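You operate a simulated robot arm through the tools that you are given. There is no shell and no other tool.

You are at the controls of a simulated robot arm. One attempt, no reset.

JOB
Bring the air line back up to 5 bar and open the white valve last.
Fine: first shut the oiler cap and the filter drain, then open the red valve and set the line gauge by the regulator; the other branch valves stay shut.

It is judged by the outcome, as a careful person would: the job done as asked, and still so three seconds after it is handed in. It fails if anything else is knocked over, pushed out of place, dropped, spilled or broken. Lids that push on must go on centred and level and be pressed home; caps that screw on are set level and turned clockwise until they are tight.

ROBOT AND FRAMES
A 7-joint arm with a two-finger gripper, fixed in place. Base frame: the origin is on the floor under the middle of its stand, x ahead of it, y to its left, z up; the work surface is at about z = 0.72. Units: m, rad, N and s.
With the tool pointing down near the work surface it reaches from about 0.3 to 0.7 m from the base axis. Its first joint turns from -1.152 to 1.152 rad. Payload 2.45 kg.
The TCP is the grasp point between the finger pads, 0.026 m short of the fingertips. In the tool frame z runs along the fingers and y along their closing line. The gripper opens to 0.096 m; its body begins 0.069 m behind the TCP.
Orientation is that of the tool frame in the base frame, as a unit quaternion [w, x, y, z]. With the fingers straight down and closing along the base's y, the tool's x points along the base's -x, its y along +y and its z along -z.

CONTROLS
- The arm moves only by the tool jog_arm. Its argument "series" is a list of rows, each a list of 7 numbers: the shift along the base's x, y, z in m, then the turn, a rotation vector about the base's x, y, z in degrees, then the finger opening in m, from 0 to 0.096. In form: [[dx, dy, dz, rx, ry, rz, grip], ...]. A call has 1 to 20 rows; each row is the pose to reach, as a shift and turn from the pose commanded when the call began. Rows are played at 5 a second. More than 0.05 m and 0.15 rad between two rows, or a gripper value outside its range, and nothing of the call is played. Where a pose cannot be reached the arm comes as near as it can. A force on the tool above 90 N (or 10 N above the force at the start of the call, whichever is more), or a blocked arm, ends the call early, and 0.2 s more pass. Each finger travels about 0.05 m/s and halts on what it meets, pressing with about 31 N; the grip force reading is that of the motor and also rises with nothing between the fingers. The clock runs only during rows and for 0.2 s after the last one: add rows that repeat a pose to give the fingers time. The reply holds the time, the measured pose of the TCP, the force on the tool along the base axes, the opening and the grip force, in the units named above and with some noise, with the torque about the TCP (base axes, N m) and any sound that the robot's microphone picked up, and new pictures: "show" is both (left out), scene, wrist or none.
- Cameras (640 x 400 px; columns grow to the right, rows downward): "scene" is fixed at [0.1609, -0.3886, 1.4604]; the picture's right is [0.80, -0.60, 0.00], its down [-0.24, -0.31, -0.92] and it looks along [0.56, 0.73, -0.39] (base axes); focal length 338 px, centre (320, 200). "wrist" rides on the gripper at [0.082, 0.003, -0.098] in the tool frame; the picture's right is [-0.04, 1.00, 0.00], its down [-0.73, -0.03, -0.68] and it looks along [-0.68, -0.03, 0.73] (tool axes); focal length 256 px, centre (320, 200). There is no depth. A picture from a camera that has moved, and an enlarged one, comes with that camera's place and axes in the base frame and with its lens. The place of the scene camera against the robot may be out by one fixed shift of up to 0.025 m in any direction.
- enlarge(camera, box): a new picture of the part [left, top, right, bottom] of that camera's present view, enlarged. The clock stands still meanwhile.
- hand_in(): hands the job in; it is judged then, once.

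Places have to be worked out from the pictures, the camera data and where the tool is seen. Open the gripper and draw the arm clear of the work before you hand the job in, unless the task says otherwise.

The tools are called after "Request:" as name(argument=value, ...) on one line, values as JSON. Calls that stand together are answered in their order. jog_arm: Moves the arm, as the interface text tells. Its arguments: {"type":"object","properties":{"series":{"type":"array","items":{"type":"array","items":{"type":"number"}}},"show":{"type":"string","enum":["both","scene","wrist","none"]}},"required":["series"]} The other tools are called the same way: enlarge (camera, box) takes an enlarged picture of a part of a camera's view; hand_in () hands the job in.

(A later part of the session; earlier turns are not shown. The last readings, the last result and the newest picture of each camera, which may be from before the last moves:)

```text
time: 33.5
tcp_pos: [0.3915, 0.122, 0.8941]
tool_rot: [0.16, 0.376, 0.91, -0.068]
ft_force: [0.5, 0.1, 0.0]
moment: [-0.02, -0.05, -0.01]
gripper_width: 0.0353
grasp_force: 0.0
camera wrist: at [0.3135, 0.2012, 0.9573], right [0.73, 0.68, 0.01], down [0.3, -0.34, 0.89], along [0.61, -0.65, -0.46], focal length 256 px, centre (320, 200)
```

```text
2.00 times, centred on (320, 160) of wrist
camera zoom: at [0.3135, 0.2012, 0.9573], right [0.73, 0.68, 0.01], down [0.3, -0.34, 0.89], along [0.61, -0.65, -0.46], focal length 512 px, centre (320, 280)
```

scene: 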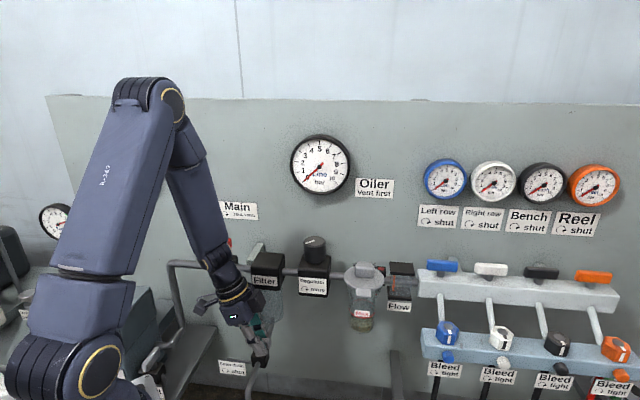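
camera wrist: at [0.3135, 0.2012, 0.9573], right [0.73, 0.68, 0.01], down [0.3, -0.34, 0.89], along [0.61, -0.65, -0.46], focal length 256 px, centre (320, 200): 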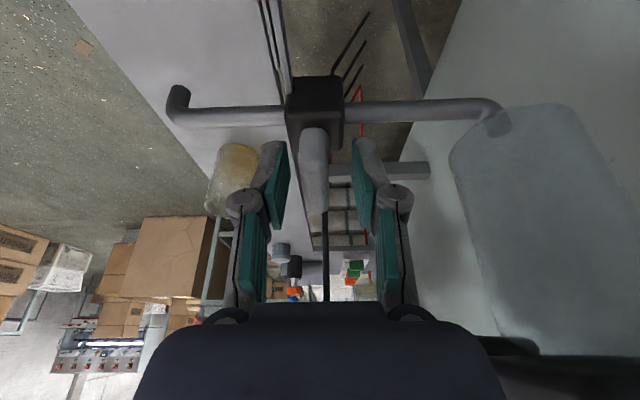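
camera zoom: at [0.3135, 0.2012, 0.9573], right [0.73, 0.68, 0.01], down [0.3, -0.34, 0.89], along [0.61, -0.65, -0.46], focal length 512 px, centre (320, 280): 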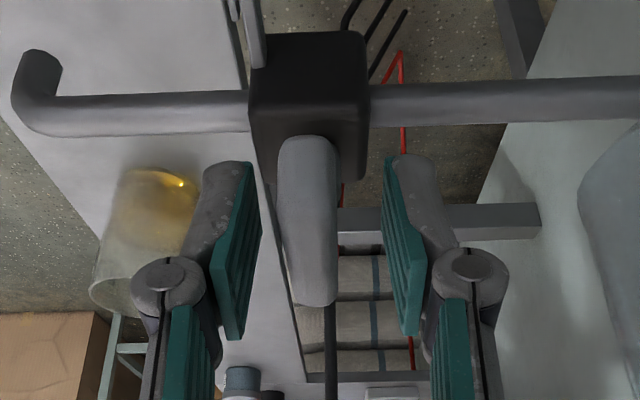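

The drain handle stays crosswise: shut. I withdraw up and back from the panel, then turn the tool heading back to 45°.

Request:
jog_arm(series=[[-0.0127, 0.0127, 0.04, 0, 0, 0, 0.035], [-0.0327, -0.0073, 0.075, 0, 0, 0, 0.04], [-0.0577, -0.0323, 0.11, 0, 0, 0, 0.04], [-0.0577, -0.0323, 0.13, 0, 0, 7.5, 0.04], [-0.0577, -0.0323, 0.15, 0, 0, 15, 0.04], [-0.0577, -0.0323, 0.17, 0, 0, 22.5, 0.04], [-0.0577, -0.0323, 0.19, 0, 0, 30, 0.04], [-0.0577, -0.0323, 0.21, 0, 0, 37.5, 0.04], [-0.0577, -0.0323, 0.23, 0, 0, 45, 0.04], [-0.0577, -0.0323, 0.25, 0, 0, 52.5, 0.04], [-0.0577, -0.0323, 0.25, 0, 0, 60, 0.04], [-0.0577, -0.0323, 0.25, 0, 0, 67.5, 0.04], [-0.0577, -0.0323, 0.25, 0, 0, 75, 0.04], [-0.0577, -0.0323, 0.25, 0, 0, 82.5, 0.04], [-0.0577, -0.0323, 0.25, 0, 0, 90, 0.04], [-0.0577, -0.0323, 0.25, 0, 0, 90, 0.04]], show="both")

Request:
enlarge(camera="scene", box=[210, 310, 310, 390])

Request:
enlarge(camera="wrist", box=[240, 60, 440, 260])

```text
time: 36.9
tcp_pos: [0.2916, 0.1072, 1.1385]
tool_rot: [0.168, -0.37, 0.912, 0.058]
ft_force: [-0.5, 0.1, 0.1]
moment: [0.03, 0.02, 0.02]
gripper_width: 0.04
grasp_force: 0.0
out of reach, approached as far as the arm can: row 15, 16
camera wrist: at [0.2077, 0.0327, 1.2017], right [-0.67, 0.75, 0.0], down [0.33, 0.3, 0.89], along [0.67, 0.59, -0.45], focal length 256 px, centre (320, 200)
```

scene: 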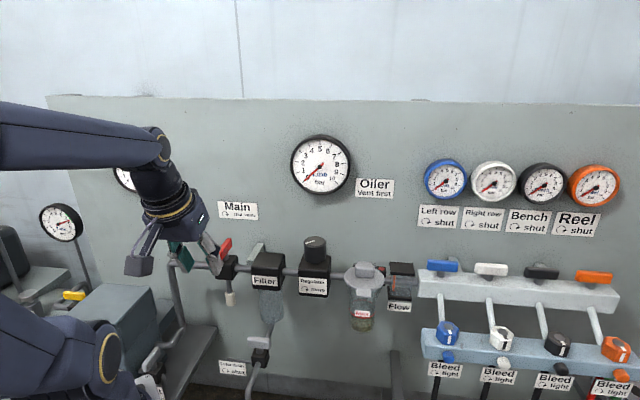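
wrist: 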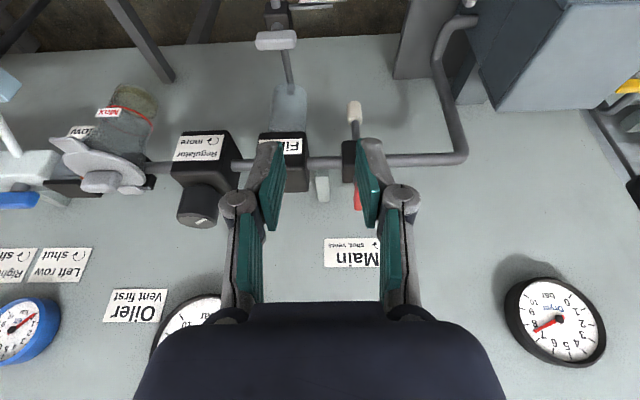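

```text
5.00 times, centred on (260, 350) of scene
camera zoom: at [0.1609, -0.3886, 1.4604], right [0.8, -0.6, 0.0], down [-0.24, -0.31, -0.92], along [0.56, 0.73, -0.39], focal length 1687 px, centre (620, -550)
```

zoom: 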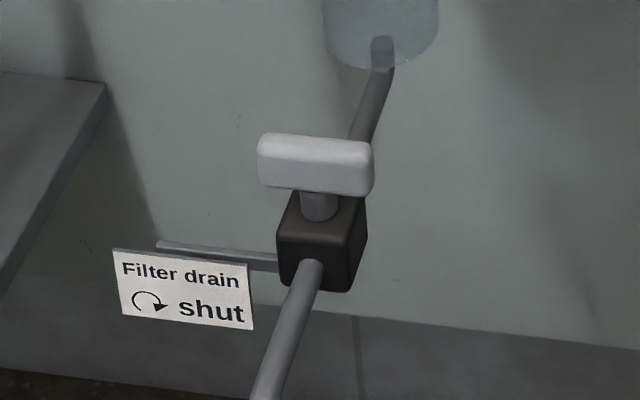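

```text
2.00 times, centred on (340, 160) of wrist
camera zoom: at [0.2077, 0.0327, 1.2017], right [-0.67, 0.75, 0.0], down [0.33, 0.3, 0.89], along [0.67, 0.59, -0.45], focal length 512 px, centre (280, 280)
```

zoom: 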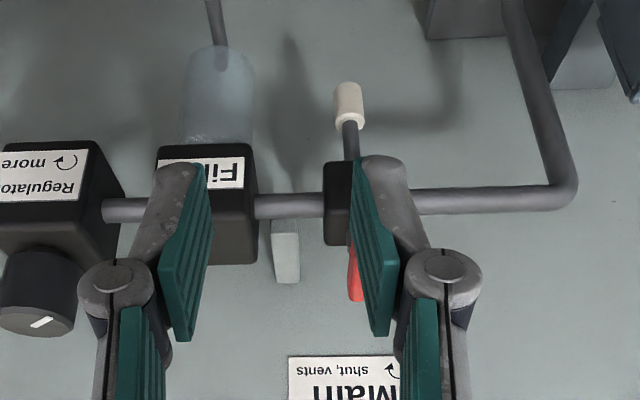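

The drain handle is crosswise and shut. Now I go over to above the red valve (computed handle centre u≈0.089, v≈0.456, z≈1.049), bringing the tool upright.

Request:
jog_arm(series=[[0.0, 0.02, 0.0, 0, 0, 0, 0.04], [0.01, 0.055, 0.005, -4.7, 4.7, 0, 0.04], [0.02, 0.09, 0.007, -9.4, 9.4, 0, 0.04], [0.03, 0.125, 0.007, -14.14, 14.14, 0, 0.04], [0.0415, 0.158, 0.007, -14.14, 14.14, 0, 0.04], [0.0415, 0.158, 0.007, -14.14, 14.14, 0, 0.04]], show="both")

Request:
enlarge(camera="wrist", box=[240, 60, 400, 260])

Request:
enlarge(camera="scene", box=[160, 190, 300, 300])

```text
time: 38.3
tcp_pos: [0.3262, 0.1342, 1.1331]
tool_rot: [0.063, -0.37, 0.925, -0.061]
ft_force: [-0.3, 0.4, -0.8]
moment: [-0.01, 0.0, -0.01]
gripper_width: 0.0402
grasp_force: 0.1
out of reach, approached as far as the arm can: row 1, 2, 3, 4, 5, 6
camera wrist: at [0.2489, 0.0869, 1.2222], right [-0.65, 0.75, -0.16], down [0.44, 0.53, 0.72], along [0.63, 0.4, -0.67], focal length 256 px, centre (320, 200)
```

scene: 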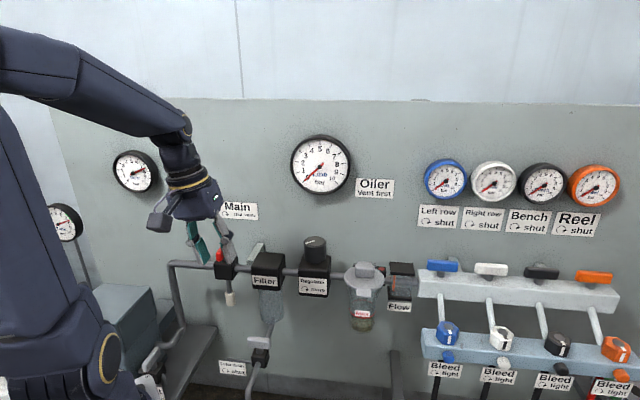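
wrist: 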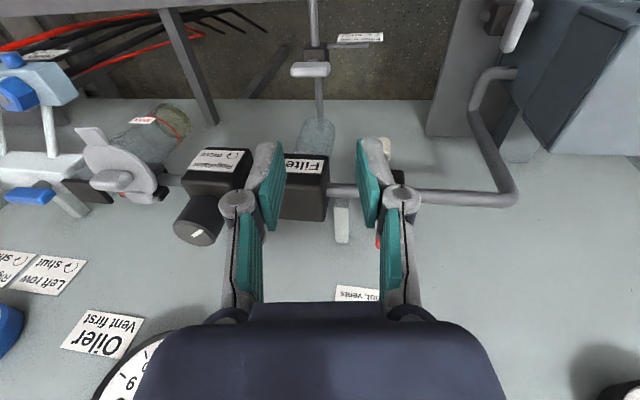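

```text
2.00 times, centred on (320, 160) of wrist
camera zoom: at [0.2489, 0.0869, 1.2222], right [-0.65, 0.75, -0.16], down [0.44, 0.53, 0.72], along [0.63, 0.4, -0.67], focal length 512 px, centre (320, 280)
```

zoom: 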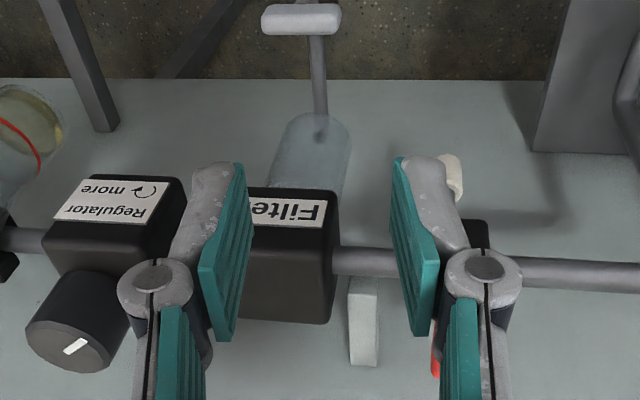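

```text
3.64 times, centred on (230, 245) of scene
camera zoom: at [0.161, -0.3886, 1.4604], right [0.8, -0.6, 0.0], down [-0.24, -0.31, -0.92], along [0.56, 0.73, -0.39], focal length 1227 px, centre (647, 36)
```

zoom: 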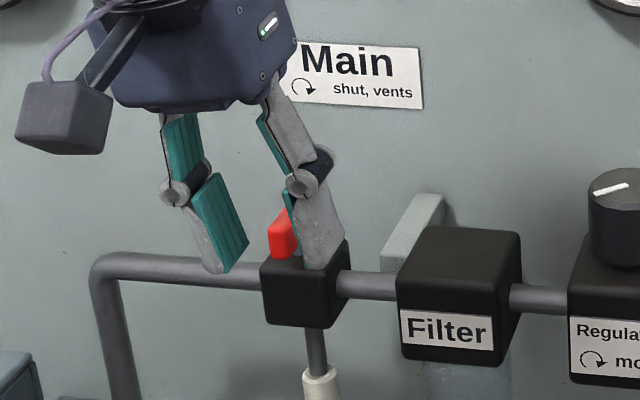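

The arm has run into a joint limit in this configuration and did not reach the pose. I move back to a roomy pose near the start (higher, heading 0°) to unwind the joints before approaching the red valve again.

Request:
jog_arm(series=[[0.005, -0.033, 0.025, 0, 0, -7.5, 0.04], [0.009, -0.066, 0.05, 0, 0, -15, 0.04], [0.013, -0.099, 0.075, 0, 0, -22.5, 0.04], [0.017, -0.132, 0.1, 0, 0, -30, 0.04], [0.021, -0.165, 0.125, 0, 0, -37.5, 0.04], [0.026, -0.198, 0.15, 0, 0, -45, 0.04], [0.026, -0.198, 0.15, 0, 0, -45, 0.04], [0.026, -0.198, 0.15, 0, 0, -45, 0.04]], show="both")

```text
time: 40.1
tcp_pos: [0.3582, -0.0677, 1.2847]
tool_rot: [0.034, 0.014, 0.996, -0.081]
ft_force: [-0.8, -0.1, 0.5]
moment: [0.04, -0.02, 0.0]
gripper_width: 0.0397
grasp_force: 0.1
camera wrist: at [0.268, -0.0477, 1.3749], right [0.07, 0.98, -0.16], down [0.69, 0.07, 0.73], along [0.72, -0.16, -0.67], focal length 256 px, centre (320, 200)
```

scene: 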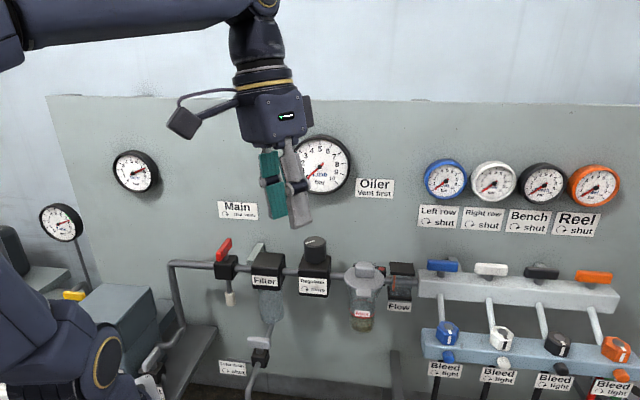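
wrist: 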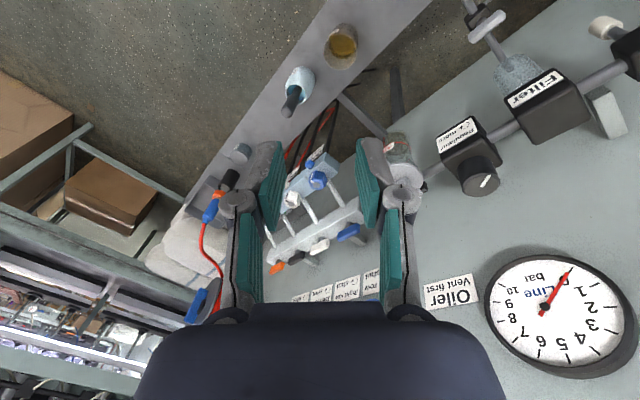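

The arm is free again. I level the tool exactly (heading 0°) and go to the starting area.

Request:
jog_arm(series=[[0.02, 0.01, 0.03, 4.6, 1.9, 0.8, 0.04], [0.04, 0.019, 0.06, 9.3, 3.9, 1.6, 0.04], [0.04, 0.019, 0.06, 9.3, 3.9, 1.6, 0.04]], show="none")

Request:
jog_arm(series=[[-0.003, 0.02, -0.01, 0, 0, 7.5, 0.04], [-0.006, 0.04, -0.02, 0, 0, 15, 0.04], [-0.009, 0.06, -0.03, 0, 0, 22.5, 0.04], [-0.012, 0.08, -0.04, 0, 0, 30, 0.04], [-0.014, 0.11, -0.05, 0, 0, 37.5, 0.04], [-0.016, 0.14, -0.06, 0, 0, 45, 0.04], [-0.018, 0.17, -0.06, 0, 0, 45, 0.04], [-0.018, 0.17, -0.06, 0, 0, 45, 0.04]], show="both")

```text
time: 40.9
tcp_pos: [0.3668, -0.0607, 1.3338]
tool_rot: [0.002, -0.003, 1.0, -0.001]
ft_force: [-0.1, -0.2, -0.5]
moment: [0.01, 0.0, 0.03]
gripper_width: 0.0401
grasp_force: 0.1
out of reach, approached as far as the arm can: row 2, 3
```

```text
time: 42.7
tcp_pos: [0.2823, 0.0809, 1.2364]
tool_rot: [0.046, -0.353, 0.933, -0.053]
ft_force: [0.2, 0.6, -0.2]
moment: [-0.03, 0.01, -0.02]
gripper_width: 0.04
grasp_force: 0.1
out of reach, approached as far as the arm can: row 1, 2, 3, 4, 5, 6, 7, 8
camera wrist: at [0.2057, 0.0354, 1.3293], right [-0.62, 0.77, -0.13], down [0.48, 0.51, 0.71], along [0.62, 0.38, -0.69], focal length 256 px, centre (320, 200)
```

scene: 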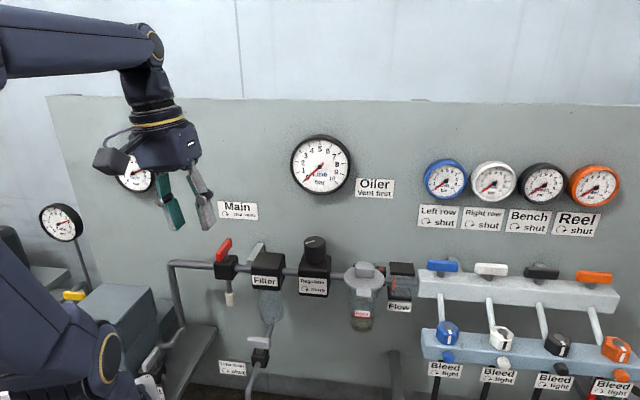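
wrist: 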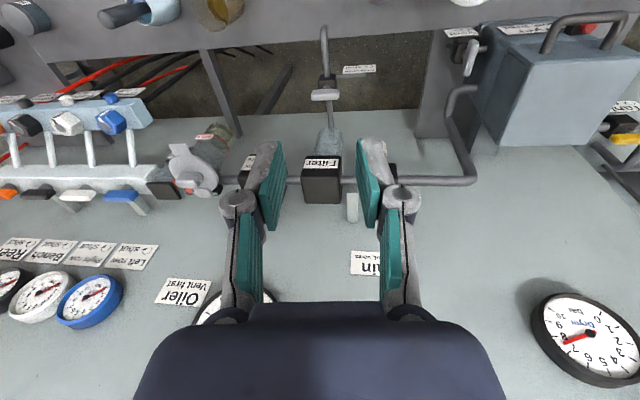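

Request:
enlarge(camera="scene", box=[0, 0, 260, 400])

Request:
enlarge(camera="scene", box=[0, 240, 160, 400])

```text
1.00 times, centred on (130, 200) of scene (not enlarged: the box is as wide or as high as the picture)
camera zoom: at [0.1609, -0.3886, 1.4604], right [0.8, -0.6, 0.0], down [-0.24, -0.31, -0.92], along [0.56, 0.73, -0.39], focal length 338 px, centre (510, 200)
```

zoom: 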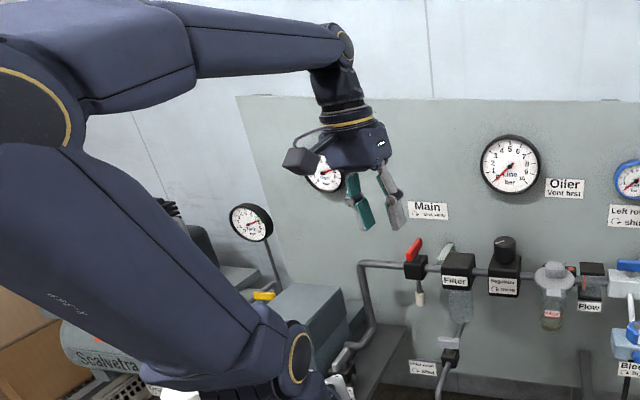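

```text
2.50 times, centred on (80, 320) of scene
camera zoom: at [0.1609, -0.3886, 1.4604], right [0.8, -0.6, 0.0], down [-0.24, -0.31, -0.92], along [0.56, 0.73, -0.39], focal length 844 px, centre (920, -100)
```

zoom: 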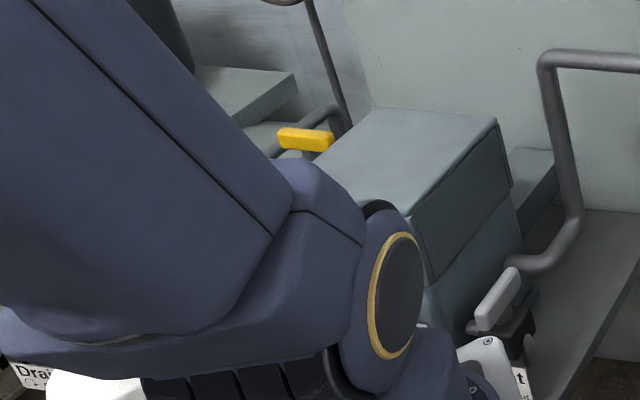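

The picture beyond the frame shows the elbow folded far back. I stretch the arm outward in the open (to about (0.50, -0.05, 1.25), level, heading 0°) to unwind the joints.

Request:
jog_arm(series=[[0.036, -0.022, 0.002, 1.03, 0.9, -6.9, 0.04], [0.073, -0.044, 0.005, 2.07, 1.8, -13.8, 0.04], [0.109, -0.066, 0.007, 3.1, 2.7, -20.7, 0.04], [0.145, -0.087, 0.009, 4.13, 3.6, -27.6, 0.04], [0.182, -0.109, 0.012, 5.17, 4.5, -34.5, 0.04], [0.218, -0.131, 0.014, 6.2, 5.4, -41.4, 0.04], [0.218, -0.131, 0.014, 6.2, 5.4, -41.4, 0.04]], show="scene")

Request:
enlarge(camera="scene", box=[0, 0, 260, 400])

```text
time: 44.3
tcp_pos: [0.3888, -0.0613, 1.2377]
tool_rot: [0.001, 0.002, 1.0, -0.002]
ft_force: [0.1, -0.2, -0.5]
moment: [-0.04, 0.0, 0.02]
gripper_width: 0.0399
grasp_force: 0.2
out of reach, approached as far as the arm can: row 1, 2, 3, 4, 5, 6, 7
```

scene: 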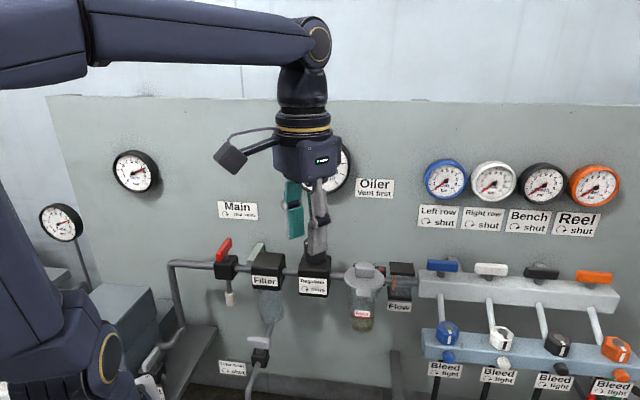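

```text
1.00 times, centred on (130, 200) of scene (not enlarged: the box is as wide or as high as the picture)
camera zoom: at [0.1609, -0.3886, 1.4604], right [0.8, -0.6, 0.0], down [-0.24, -0.31, -0.92], along [0.56, 0.73, -0.39], focal length 338 px, centre (510, 200)
```

zoom: 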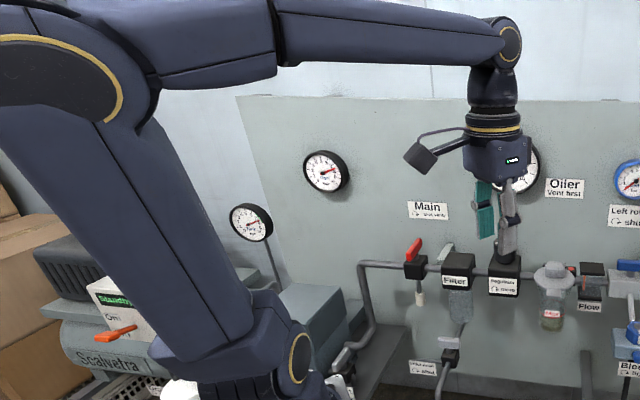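

Progress outward was partial but the tool is level at heading 0° now. I continue outward in small steps to see whether the limit eases.

Request:
jog_arm(series=[[0.02, 0.0, 0.0, 0, 0, 0, 0.04], [0.04, 0.0, 0.0, 0, 0, 0, 0.04], [0.06, 0.0, 0.0, 0, 0, 0, 0.04], [0.08, 0.0, 0.0, 0, 0, 0, 0.04], [0.1, 0.0, 0.0, 0, 0, 0, 0.04], [0.1, 0.0, 0.0, 0, 0, 0, 0.04], [0.1, 0.0, 0.0, 0, 0, 0, 0.04]], show="scene")

Request:
enlarge(camera="scene", box=[0, 0, 260, 400])

```text
time: 45.9
tcp_pos: [0.3888, -0.0622, 1.2364]
tool_rot: [0.001, 0.0, 1.0, -0.001]
ft_force: [0.0, 0.1, -0.3]
moment: [0.03, 0.01, 0.0]
gripper_width: 0.04
grasp_force: 0.1
out of reach, approached as far as the arm can: row 1, 2, 3, 4, 5, 6, 7
```

scene: 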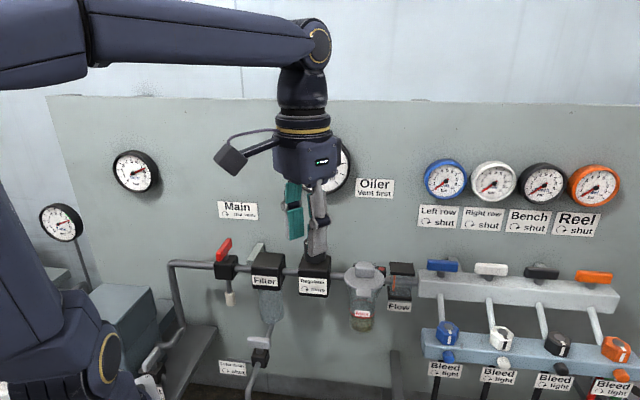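

```text
1.00 times, centred on (130, 200) of scene (not enlarged: the box is as wide or as high as the picture)
camera zoom: at [0.1609, -0.3886, 1.4604], right [0.8, -0.6, 0.0], down [-0.24, -0.31, -0.92], along [0.56, 0.73, -0.39], focal length 338 px, centre (510, 200)
```

zoom: 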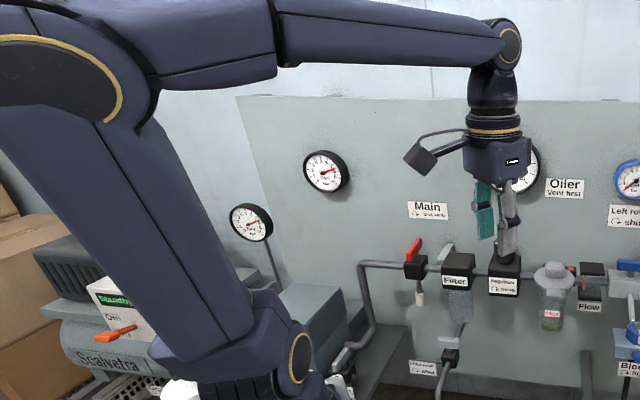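

The elbow seems swung out to the left (first joint likely at its limit). I turn the tool clockwise in place, which should swing the elbow back, and watch.

Request:
jog_arm(series=[[0.0, 0.0, 0.0, 0, 0, -7.5, 0.04], [0.0, 0.0, 0.0, 0, 0, -15, 0.04], [0.0, 0.0, 0.0, 0, 0, -22.5, 0.04], [0.0, 0.0, 0.0, 0, 0, -30, 0.04], [0.0, 0.0, 0.0, 0, 0, -37.5, 0.04], [0.0, 0.0, 0.0, 0, 0, -45, 0.04]], show="scene")

Request:
enlarge(camera="scene", box=[0, 0, 260, 400])

```text
time: 47.3
tcp_pos: [0.386, -0.0648, 1.2367]
tool_rot: [0.0, 0.385, 0.923, 0.0]
ft_force: [-0.4, 0.2, -1.0]
moment: [-0.05, 0.0, 0.01]
gripper_width: 0.0402
grasp_force: 0.0
```

scene: 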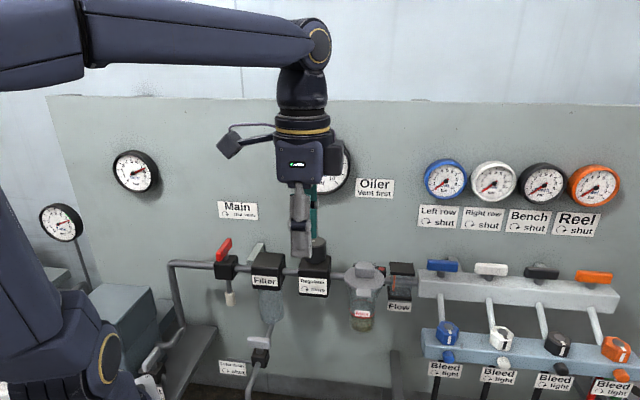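

```text
1.00 times, centred on (130, 200) of scene (not enlarged: the box is as wide or as high as the picture)
camera zoom: at [0.1609, -0.3886, 1.4604], right [0.8, -0.6, 0.0], down [-0.24, -0.31, -0.92], along [0.56, 0.73, -0.39], focal length 338 px, centre (510, 200)
```

zoom: 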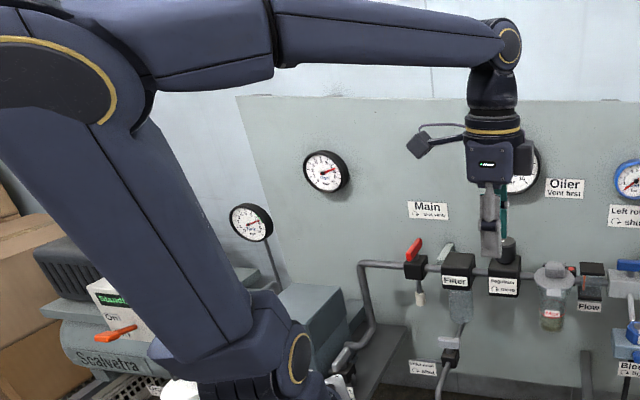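

Only the last joint moved. Now I swing the whole tool to the right about the base axis, which should bring the first joint off its limit.

Request:
jog_arm(series=[[-0.0101, -0.0444, 0.0, 0, 0, -6.7, 0.04], [-0.0252, -0.0869, 0.0, 0, 0, -13.3, 0.04], [-0.0453, -0.1279, 0.0, 0, 0, -20, 0.04], [-0.0453, -0.1279, 0.0, 0, 0, -20, 0.04]], show="scene")

Request:
enlarge(camera="scene", box=[0, 0, 260, 400])

```text
time: 48.3
tcp_pos: [0.341, -0.1919, 1.2362]
tool_rot: [0.0, 0.538, 0.843, 0.0]
ft_force: [-1.0, -0.2, 0.6]
moment: [-0.04, -0.02, 0.0]
gripper_width: 0.0399
grasp_force: 0.1
```

scene: 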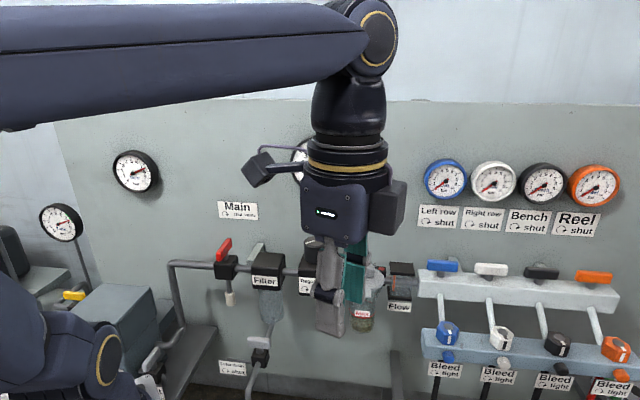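

```text
1.00 times, centred on (130, 200) of scene (not enlarged: the box is as wide or as high as the picture)
camera zoom: at [0.1609, -0.3886, 1.4604], right [0.8, -0.6, 0.0], down [-0.24, -0.31, -0.92], along [0.56, 0.73, -0.39], focal length 338 px, centre (510, 200)
```

zoom: 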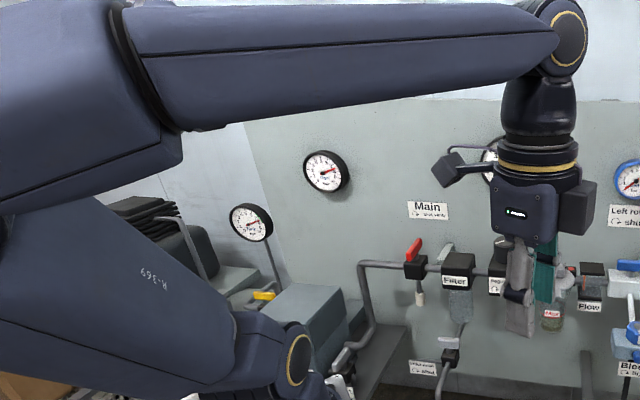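

Request:
jog_arm(series=[[0.03, -0.017, 0.0, 0, 0, 0, 0.04], [0.06, -0.034, 0.0, 0, 0, 0, 0.04], [0.09, -0.05, 0.0, 0, 0, 0, 0.04], [0.12, -0.067, 0.0, 0, 0, 0, 0.04], [0.12, -0.067, 0.0, 0, 0, 0, 0.04]], show="scene")

Request:
enlarge(camera="scene", box=[0, 0, 260, 400])

```text
time: 49.5
tcp_pos: [0.3704, -0.2076, 1.2372]
tool_rot: [0.001, 0.539, 0.842, 0.0]
ft_force: [1.1, 0.4, 0.1]
moment: [0.02, 0.0, 0.0]
gripper_width: 0.0399
grasp_force: 0.1
out of reach, approached as far as the arm can: row 2, 3, 4, 5
```

scene: 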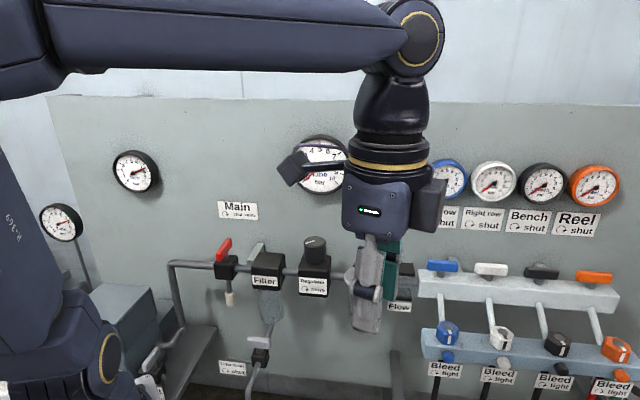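

```text
1.00 times, centred on (130, 200) of scene (not enlarged: the box is as wide or as high as the picture)
camera zoom: at [0.1609, -0.3886, 1.4604], right [0.8, -0.6, 0.0], down [-0.24, -0.31, -0.92], along [0.56, 0.73, -0.39], focal length 338 px, centre (510, 200)
```

zoom: 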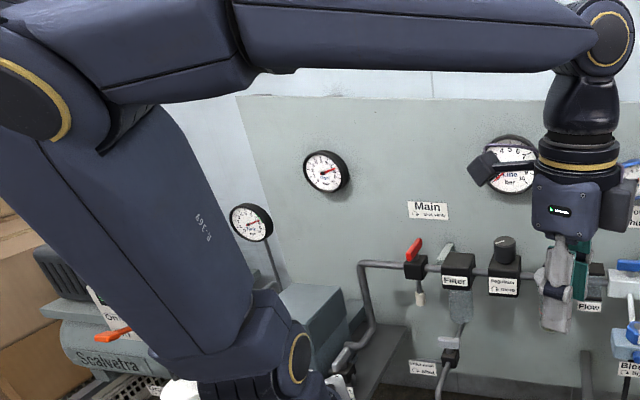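

Request:
jog_arm(series=[[0, 0, 0, 0, 0, 7.5, 0.04], [0, 0, 0, 0, 0, 15, 0.04], [0, 0, 0, 0, 0, 22.5, 0.04], [0, 0, 0, 0, 0, 30, 0.04], [0, 0, 0, 0, 0, 37.5, 0.04], [0, 0, 0, 0, 0, 45, 0.04], [0, 0, 0, 0, 0, 52.5, 0.04], [0, 0, 0, 0, 0, 60, 0.04], [0, 0, 0, 0, 0, 67.5, 0.04], [0, 0, 0, 0, 0, 75, 0.04], [0, 0, 0, 0, 0, 82.5, 0.04], [0, 0, 0, 0, 0, 90, 0.04], [0, 0, 0, 0, 0, 97.5, 0.04], [0, 0, 0, 0, 0, 105, 0.04]], show="scene")

Request:
enlarge(camera="scene", box=[0, 0, 260, 400])

```text
time: 51.9
tcp_pos: [0.2835, -0.1211, 1.2156]
tool_rot: [-0.047, -0.137, 0.986, -0.078]
ft_force: [-0.1, -0.2, 0.0]
moment: [-0.02, 0.03, 0.0]
gripper_width: 0.04
grasp_force: 0.1
out of reach, approached as far as the arm can: row 6, 7, 8, 9, 10, 11, 12
stopped in row 12: the arm was blocked; the commanded pose is now the measured one
```

scene: 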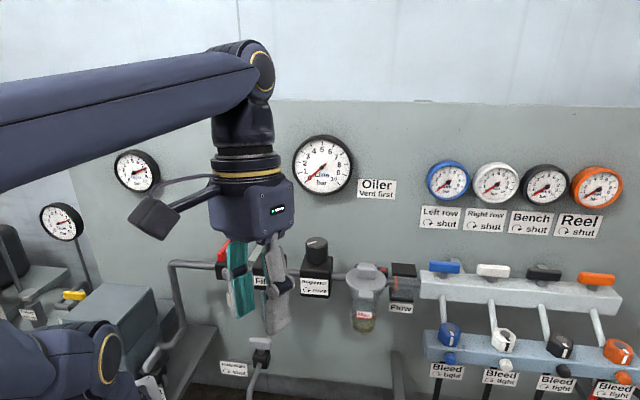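

```text
1.00 times, centred on (130, 200) of scene (not enlarged: the box is as wide or as high as the picture)
camera zoom: at [0.1585, -0.3828, 1.4624], right [0.8, -0.6, 0.0], down [-0.23, -0.32, -0.92], along [0.56, 0.73, -0.39], focal length 338 px, centre (510, 200)
```

zoom: 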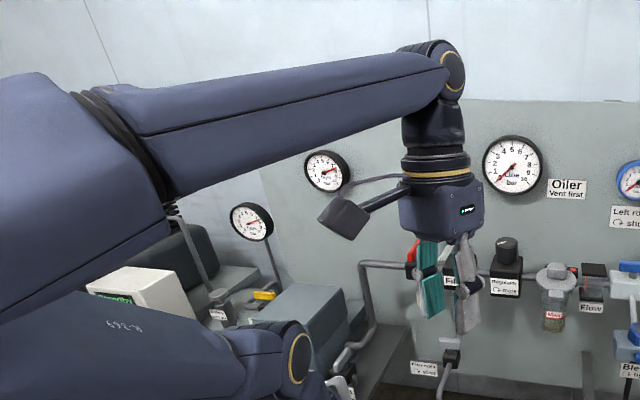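

The arm was blocked by something behind (the elbow is folded far back), and the scene camera's place shifted slightly. I immediately reverse this motion in small steps.

Request:
jog_arm(series=[[0.009, -0.009, 0.002, 0.5, -1.0, -8, 0.04], [0.018, -0.018, 0.004, 1.0, -2.0, -16, 0.04], [0.027, -0.027, 0.007, 1.5, -3.0, -24, 0.04]], show="scene")

Request:
enlarge(camera="scene", box=[0, 0, 260, 400])

```text
time: 52.7
tcp_pos: [0.3128, -0.1524, 1.2214]
tool_rot: [-0.032, 0.07, 0.996, -0.051]
ft_force: [0.4, -0.4, 0.5]
moment: [0.04, 0.02, -0.01]
gripper_width: 0.04
grasp_force: 0.0
```

scene: 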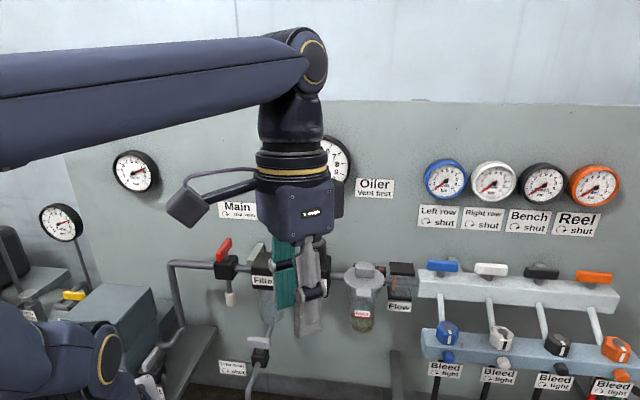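

```text
1.00 times, centred on (130, 200) of scene (not enlarged: the box is as wide or as high as the picture)
camera zoom: at [0.1609, -0.3886, 1.4604], right [0.8, -0.6, 0.0], down [-0.24, -0.31, -0.92], along [0.56, 0.73, -0.39], focal length 338 px, centre (510, 200)
```

zoom: 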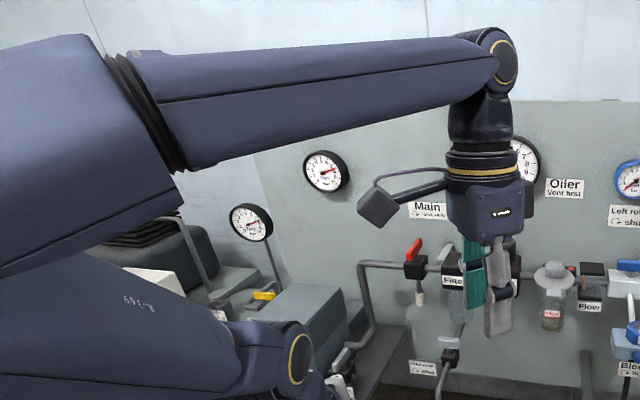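

The camera place returned to its original value, so nothing is displaced. The first joint is stuck at its left limit with the upper arm leaning back; the way out is to swing the tool left until it lines up with that joint, then extend. First I level the tool here.

Request:
jog_arm(series=[[0.01, -0.005, 0.006, 1.6, -1.6, -5.6, 0.04], [0.02, -0.01, 0.012, 3.3, -3.3, -11.3, 0.04], [0.0287, -0.0142, 0.0186, 4.9, -4.9, -16.9, 0.04], [0.0287, -0.0142, 0.0186, 4.9, -4.9, -16.9, 0.04]], show="none")

```text
time: 53.7
tcp_pos: [0.3396, -0.1669, 1.2389]
tool_rot: [0.001, 0.216, 0.976, 0.0]
ft_force: [-0.8, -0.3, -0.5]
moment: [-0.02, -0.03, -0.02]
gripper_width: 0.04
grasp_force: 0.0
```

Level again with no limit flagged. Now I swing left around the base axis, turning the tool along with it.

Request:
jog_arm(series=[[0.0128, 0.0386, 0, 0, 0, 6.2, 0.04], [0.025, 0.0794, 0, 0, 0, 12.7, 0.04], [0.0326, 0.1212, 0, 0, 0, 19.2, 0.04], [0.0354, 0.1636, 0, 0, 0, 25.7, 0.04], [0.0333, 0.2061, 0, 0, 0, 32.2, 0.04], [0.0265, 0.2481, 0, 0, 0, 38.7, 0.04], [0.0265, 0.2481, 0, 0, 0, 38.7, 0.04]], show="scene")

Request:
enlarge(camera="scene", box=[0, 0, 260, 400])

```text
time: 55.3
tcp_pos: [0.336, 0.0229, 1.2276]
tool_rot: [0.003, -0.122, 0.993, -0.003]
ft_force: [0.0, -0.1, -0.5]
moment: [0.0, -0.03, -0.03]
gripper_width: 0.04
grasp_force: 0.0
out of reach, approached as far as the arm can: row 4, 5, 6, 7
```

scene: 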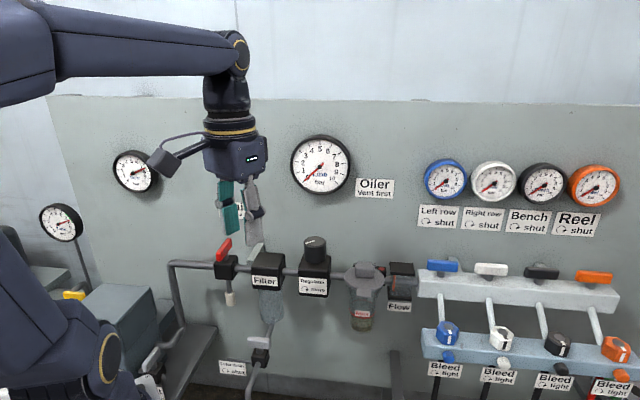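

```text
1.00 times, centred on (130, 200) of scene (not enlarged: the box is as wide or as high as the picture)
camera zoom: at [0.1609, -0.3886, 1.4604], right [0.8, -0.6, 0.0], down [-0.24, -0.31, -0.92], along [0.56, 0.73, -0.39], focal length 338 px, centre (510, 200)
```

zoom: 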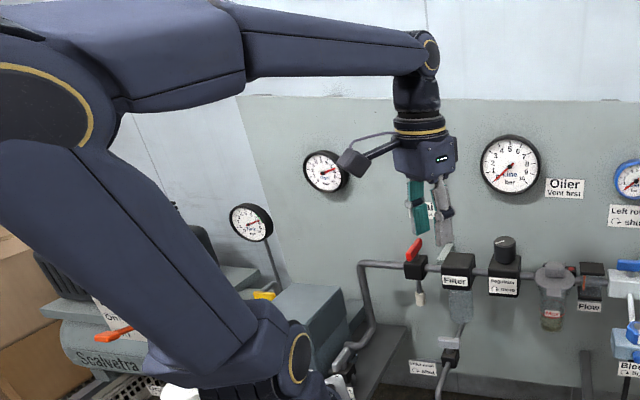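

Request:
enlarge(camera="scene", box=[0, 0, 10, 400])

Request:
enlarge(camera="scene", box=[0, 390, 640, 400])

```text
1.00 times, centred on (5, 200) of scene (not enlarged: the box is as wide or as high as the picture)
camera zoom: at [0.1609, -0.3886, 1.4604], right [0.8, -0.6, 0.0], down [-0.24, -0.31, -0.92], along [0.56, 0.73, -0.39], focal length 338 px, centre (635, 200)
```

zoom: 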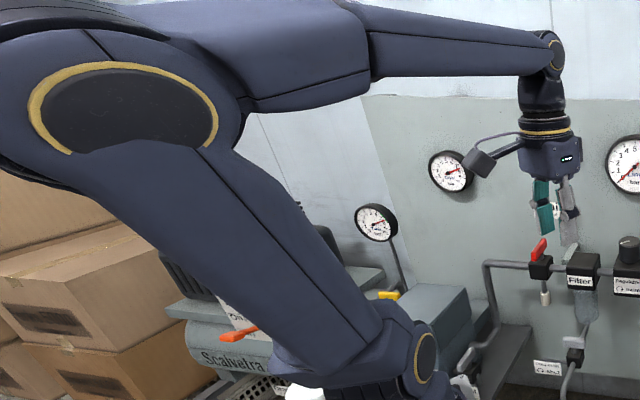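

```text
1.00 times, centred on (320, 395) of scene (not enlarged: the box is as wide or as high as the picture)
camera zoom: at [0.1609, -0.3886, 1.4604], right [0.8, -0.6, 0.0], down [-0.24, -0.31, -0.92], along [0.56, 0.73, -0.39], focal length 338 px, centre (320, 5)
```

zoom: 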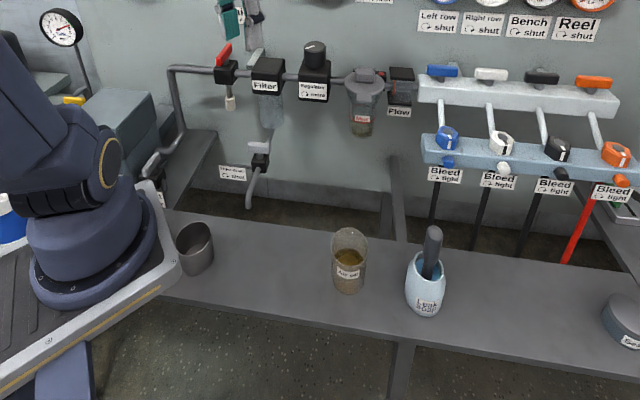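

The wide view shows how the arm is folded. I reverse the path that led here: turn the tool back to heading -45° and go to the place above and in front of the drain where the arm was still fine.

Request:
jog_arm(series=[[0, 0.005, -0.005, 0, 0, -7.5, 0.04], [0, 0.01, -0.02, 0, 0, -15, 0.04], [0, 0.02, -0.04, 0, 0, -22.5, 0.04], [0, 0.03, -0.06, 0, 0, -30, 0.04], [0, 0.04, -0.08, 0, 0, -37.5, 0.04], [0, 0.05, -0.1, 0, 0, -45, 0.04], [0, 0.06, -0.12, 0, 0, -52.5, 0.04], [0, 0.067, -0.14, 0, 0, -59, 0.04], [0, 0.067, -0.14, 0, 0, -59, 0.04]], show="scene")

Request:
enlarge(camera="scene", box=[0, 0, 10, 400])

```text
time: 57.3
tcp_pos: [0.3111, 0.049, 1.0932]
tool_rot: [0.004, 0.384, 0.923, 0.0]
ft_force: [0.3, 0.0, 1.1]
moment: [0.0, 0.0, -0.04]
gripper_width: 0.04
grasp_force: 0.1
out of reach, approached as far as the arm can: row 1, 2, 3, 4, 5, 6, 7, 8, 9
```

scene: 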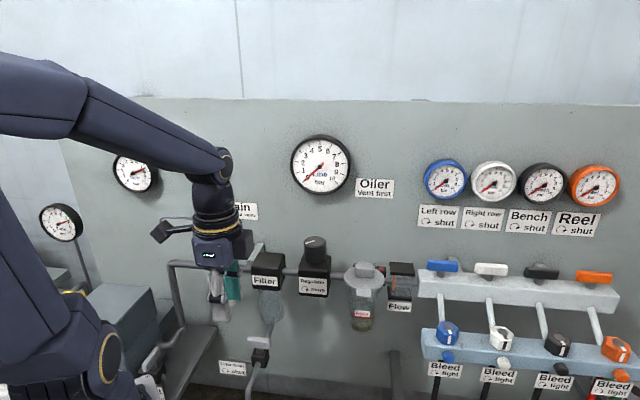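

```text
1.00 times, centred on (5, 200) of scene (not enlarged: the box is as wide or as high as the picture)
camera zoom: at [0.1609, -0.3886, 1.4604], right [0.8, -0.6, 0.0], down [-0.24, -0.31, -0.92], along [0.56, 0.73, -0.39], focal length 338 px, centre (635, 200)
```

zoom: 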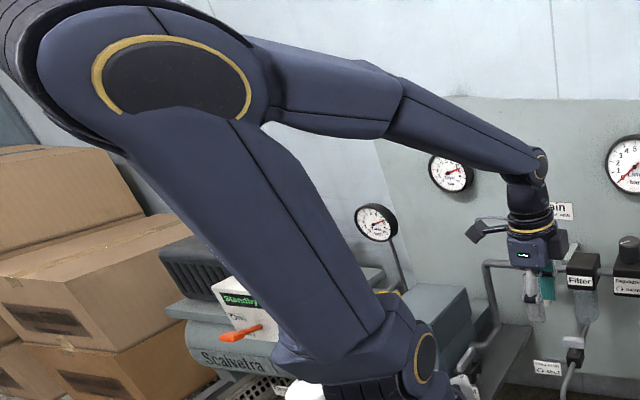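

Request:
jog_arm(series=[[0.0, -0.04, 0.0, 0, 0, 0, 0.04], [0.02, -0.08, 0.0, 0, 0, 0, 0.04], [0.05, -0.11, 0.0, 0, 0, 0, 0.04], [0.09, -0.13, 0.0, 0, 0, 0, 0.04], [0.13, -0.15, 0.0, 0, 0, 0, 0.04], [0.17, -0.17, 0.0, 0, 0, 0, 0.04], [0.17, -0.17, 0.0, 0, 0, 0, 0.04]], show="scene")

Request:
enlarge(camera="scene", box=[0, 0, 10, 400])

```text
time: 58.9
tcp_pos: [0.38, -0.1047, 1.1248]
tool_rot: [0.001, 0.383, 0.924, 0.0]
ft_force: [0.0, 0.3, 0.1]
moment: [-0.03, -0.02, 0.01]
gripper_width: 0.0399
grasp_force: 0.0
out of reach, approached as far as the arm can: row 4, 5, 6, 7
```

scene: 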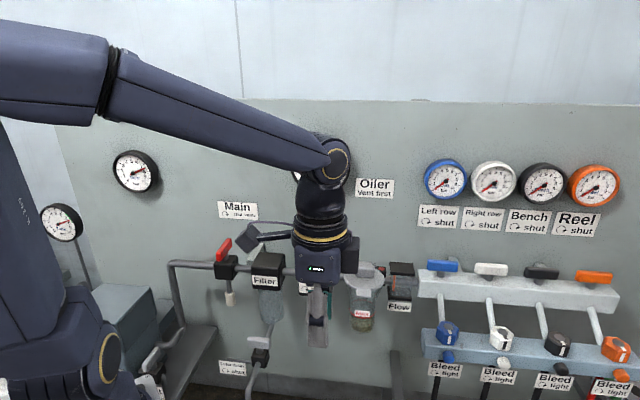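

```text
1.00 times, centred on (5, 200) of scene (not enlarged: the box is as wide or as high as the picture)
camera zoom: at [0.1609, -0.3886, 1.4604], right [0.8, -0.6, 0.0], down [-0.24, -0.31, -0.92], along [0.56, 0.73, -0.39], focal length 338 px, centre (635, 200)
```

zoom: 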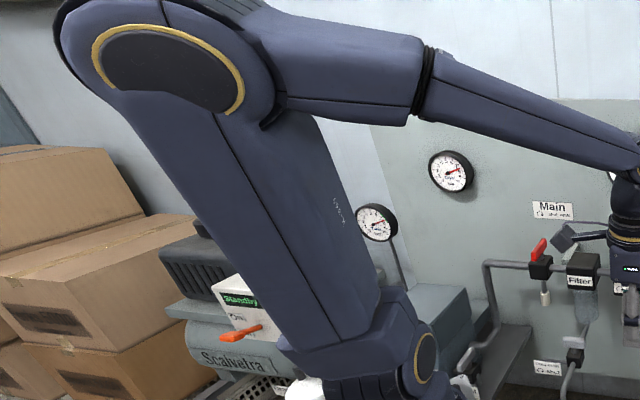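

Request:
jog_arm(series=[[-0.0145, -0.0411, 0.0, 0, 0, -6.5, 0.04], [-0.0336, -0.0803, 0.0, 0, 0, -13, 0.04], [-0.057, -0.117, 0.0, 0, 0, -19.5, 0.04], [-0.0844, -0.1507, 0.0, 0, 0, -26, 0.04], [-0.0844, -0.1507, 0.0, 0, 0, -26, 0.04]], show="none")

Request:
enlarge(camera="scene", box=[0, 0, 10, 400])

Request:
enlarge(camera="scene", box=[0, 390, 200, 400])

```text
time: 60.1
tcp_pos: [0.2954, -0.2558, 1.1229]
tool_rot: [0.001, 0.583, 0.813, 0.0]
ft_force: [1.3, 0.0, 0.0]
moment: [-0.01, -0.01, -0.01]
gripper_width: 0.0398
grasp_force: 0.1
```

```text
1.00 times, centred on (5, 200) of scene (not enlarged: the box is as wide or as high as the picture)
camera zoom: at [0.1609, -0.3886, 1.4604], right [0.8, -0.6, 0.0], down [-0.24, -0.31, -0.92], along [0.56, 0.73, -0.39], focal length 338 px, centre (635, 200)
```

zoom: 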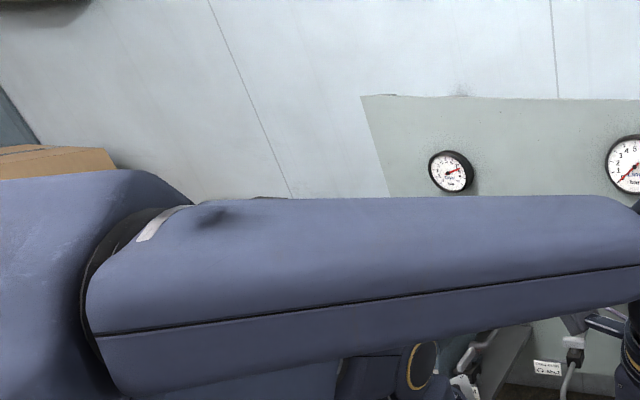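

```text
3.20 times, centred on (100, 395) of scene
camera zoom: at [0.1609, -0.3886, 1.4604], right [0.8, -0.6, 0.0], down [-0.24, -0.31, -0.92], along [0.56, 0.73, -0.39], focal length 1080 px, centre (1024, -424)
```

zoom: 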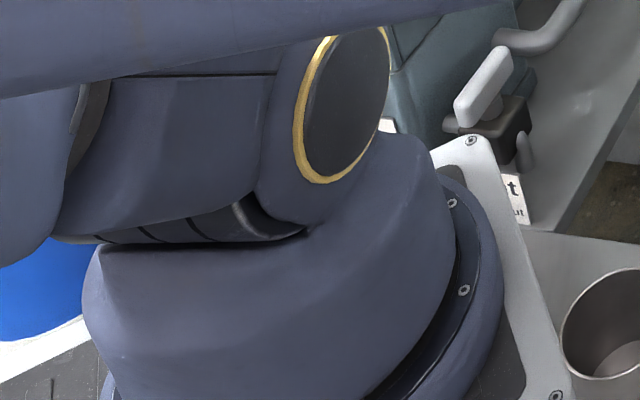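

The first joint stays frozen at its limit whatever I do in free space. A stop by contact resets the commanded joints to the measured ones, so a firm press of the closed fingertips on an empty spot of the bench top, dragged slightly, should free it. First I go over the free bench area (about x 0.34, y 0).

Request:
jog_arm(series=[[0.0176, 0.0428, -0.0129, 0, 0, 3.5, 0.0], [0.0336, 0.0838, -0.0279, 0, 0, 7, 0.0], [0.0446, 0.1248, -0.0479, 0, 0, 10.5, 0.0], [0.0476, 0.1658, -0.0729, 0, 0, 14, 0.0], [0.0476, 0.2058, -0.1029, 0, 0, 17.5, 0.0], [0.0456, 0.2438, -0.1329, 0, 0, 21, 0.0], [0.0456, 0.2438, -0.1329, 0, 0, 21, 0.0]], show="both")

Request:
enlarge(camera="scene", box=[0, 0, 10, 400])

Request:
enlarge(camera="scene", box=[0, 390, 640, 400])

```text
time: 61.7
tcp_pos: [0.3199, -0.0166, 1.0218]
tool_rot: [0.001, 0.424, 0.906, -0.001]
ft_force: [0.0, 0.0, 1.2]
moment: [-0.01, -0.03, 0.0]
gripper_width: 0.0
grasp_force: 28.7
out of reach, approached as far as the arm can: row 5, 6, 7
camera wrist: at [0.2669, 0.0478, 1.1198], right [0.79, 0.61, 0.0], down [0.45, -0.58, 0.68], along [0.42, -0.54, -0.73], focal length 256 px, centre (320, 200)
```

scene: 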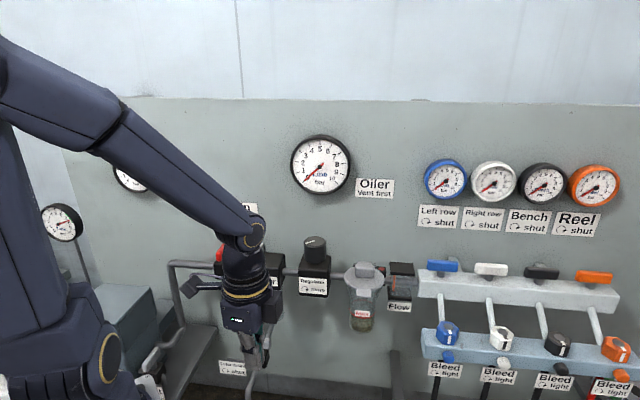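
wrist: 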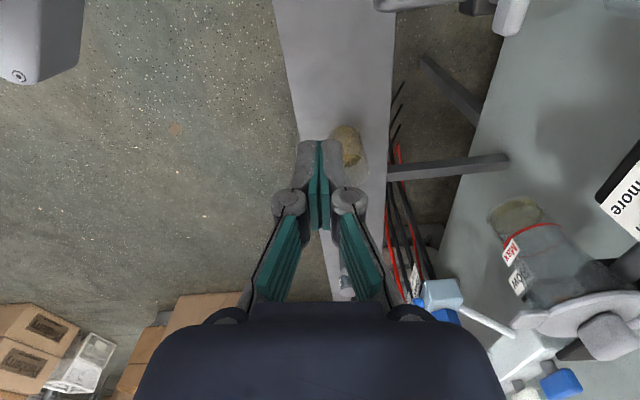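

```text
1.00 times, centred on (5, 200) of scene (not enlarged: the box is as wide or as high as the picture)
camera zoom: at [0.1609, -0.3885, 1.4604], right [0.8, -0.6, 0.0], down [-0.24, -0.31, -0.92], along [0.56, 0.73, -0.39], focal length 338 px, centre (635, 200)
```

zoom: 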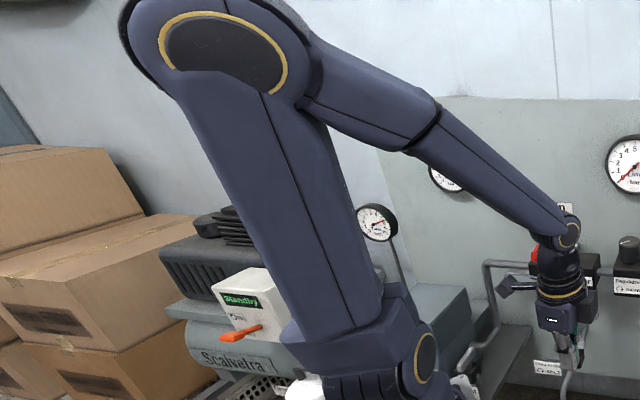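

```text
1.00 times, centred on (320, 395) of scene (not enlarged: the box is as wide or as high as the picture)
camera zoom: at [0.1609, -0.3885, 1.4604], right [0.8, -0.6, 0.0], down [-0.24, -0.31, -0.92], along [0.56, 0.73, -0.39], focal length 338 px, centre (320, 5)
```

zoom: 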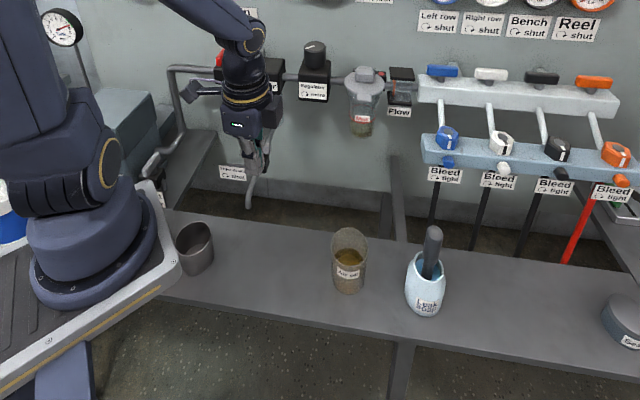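

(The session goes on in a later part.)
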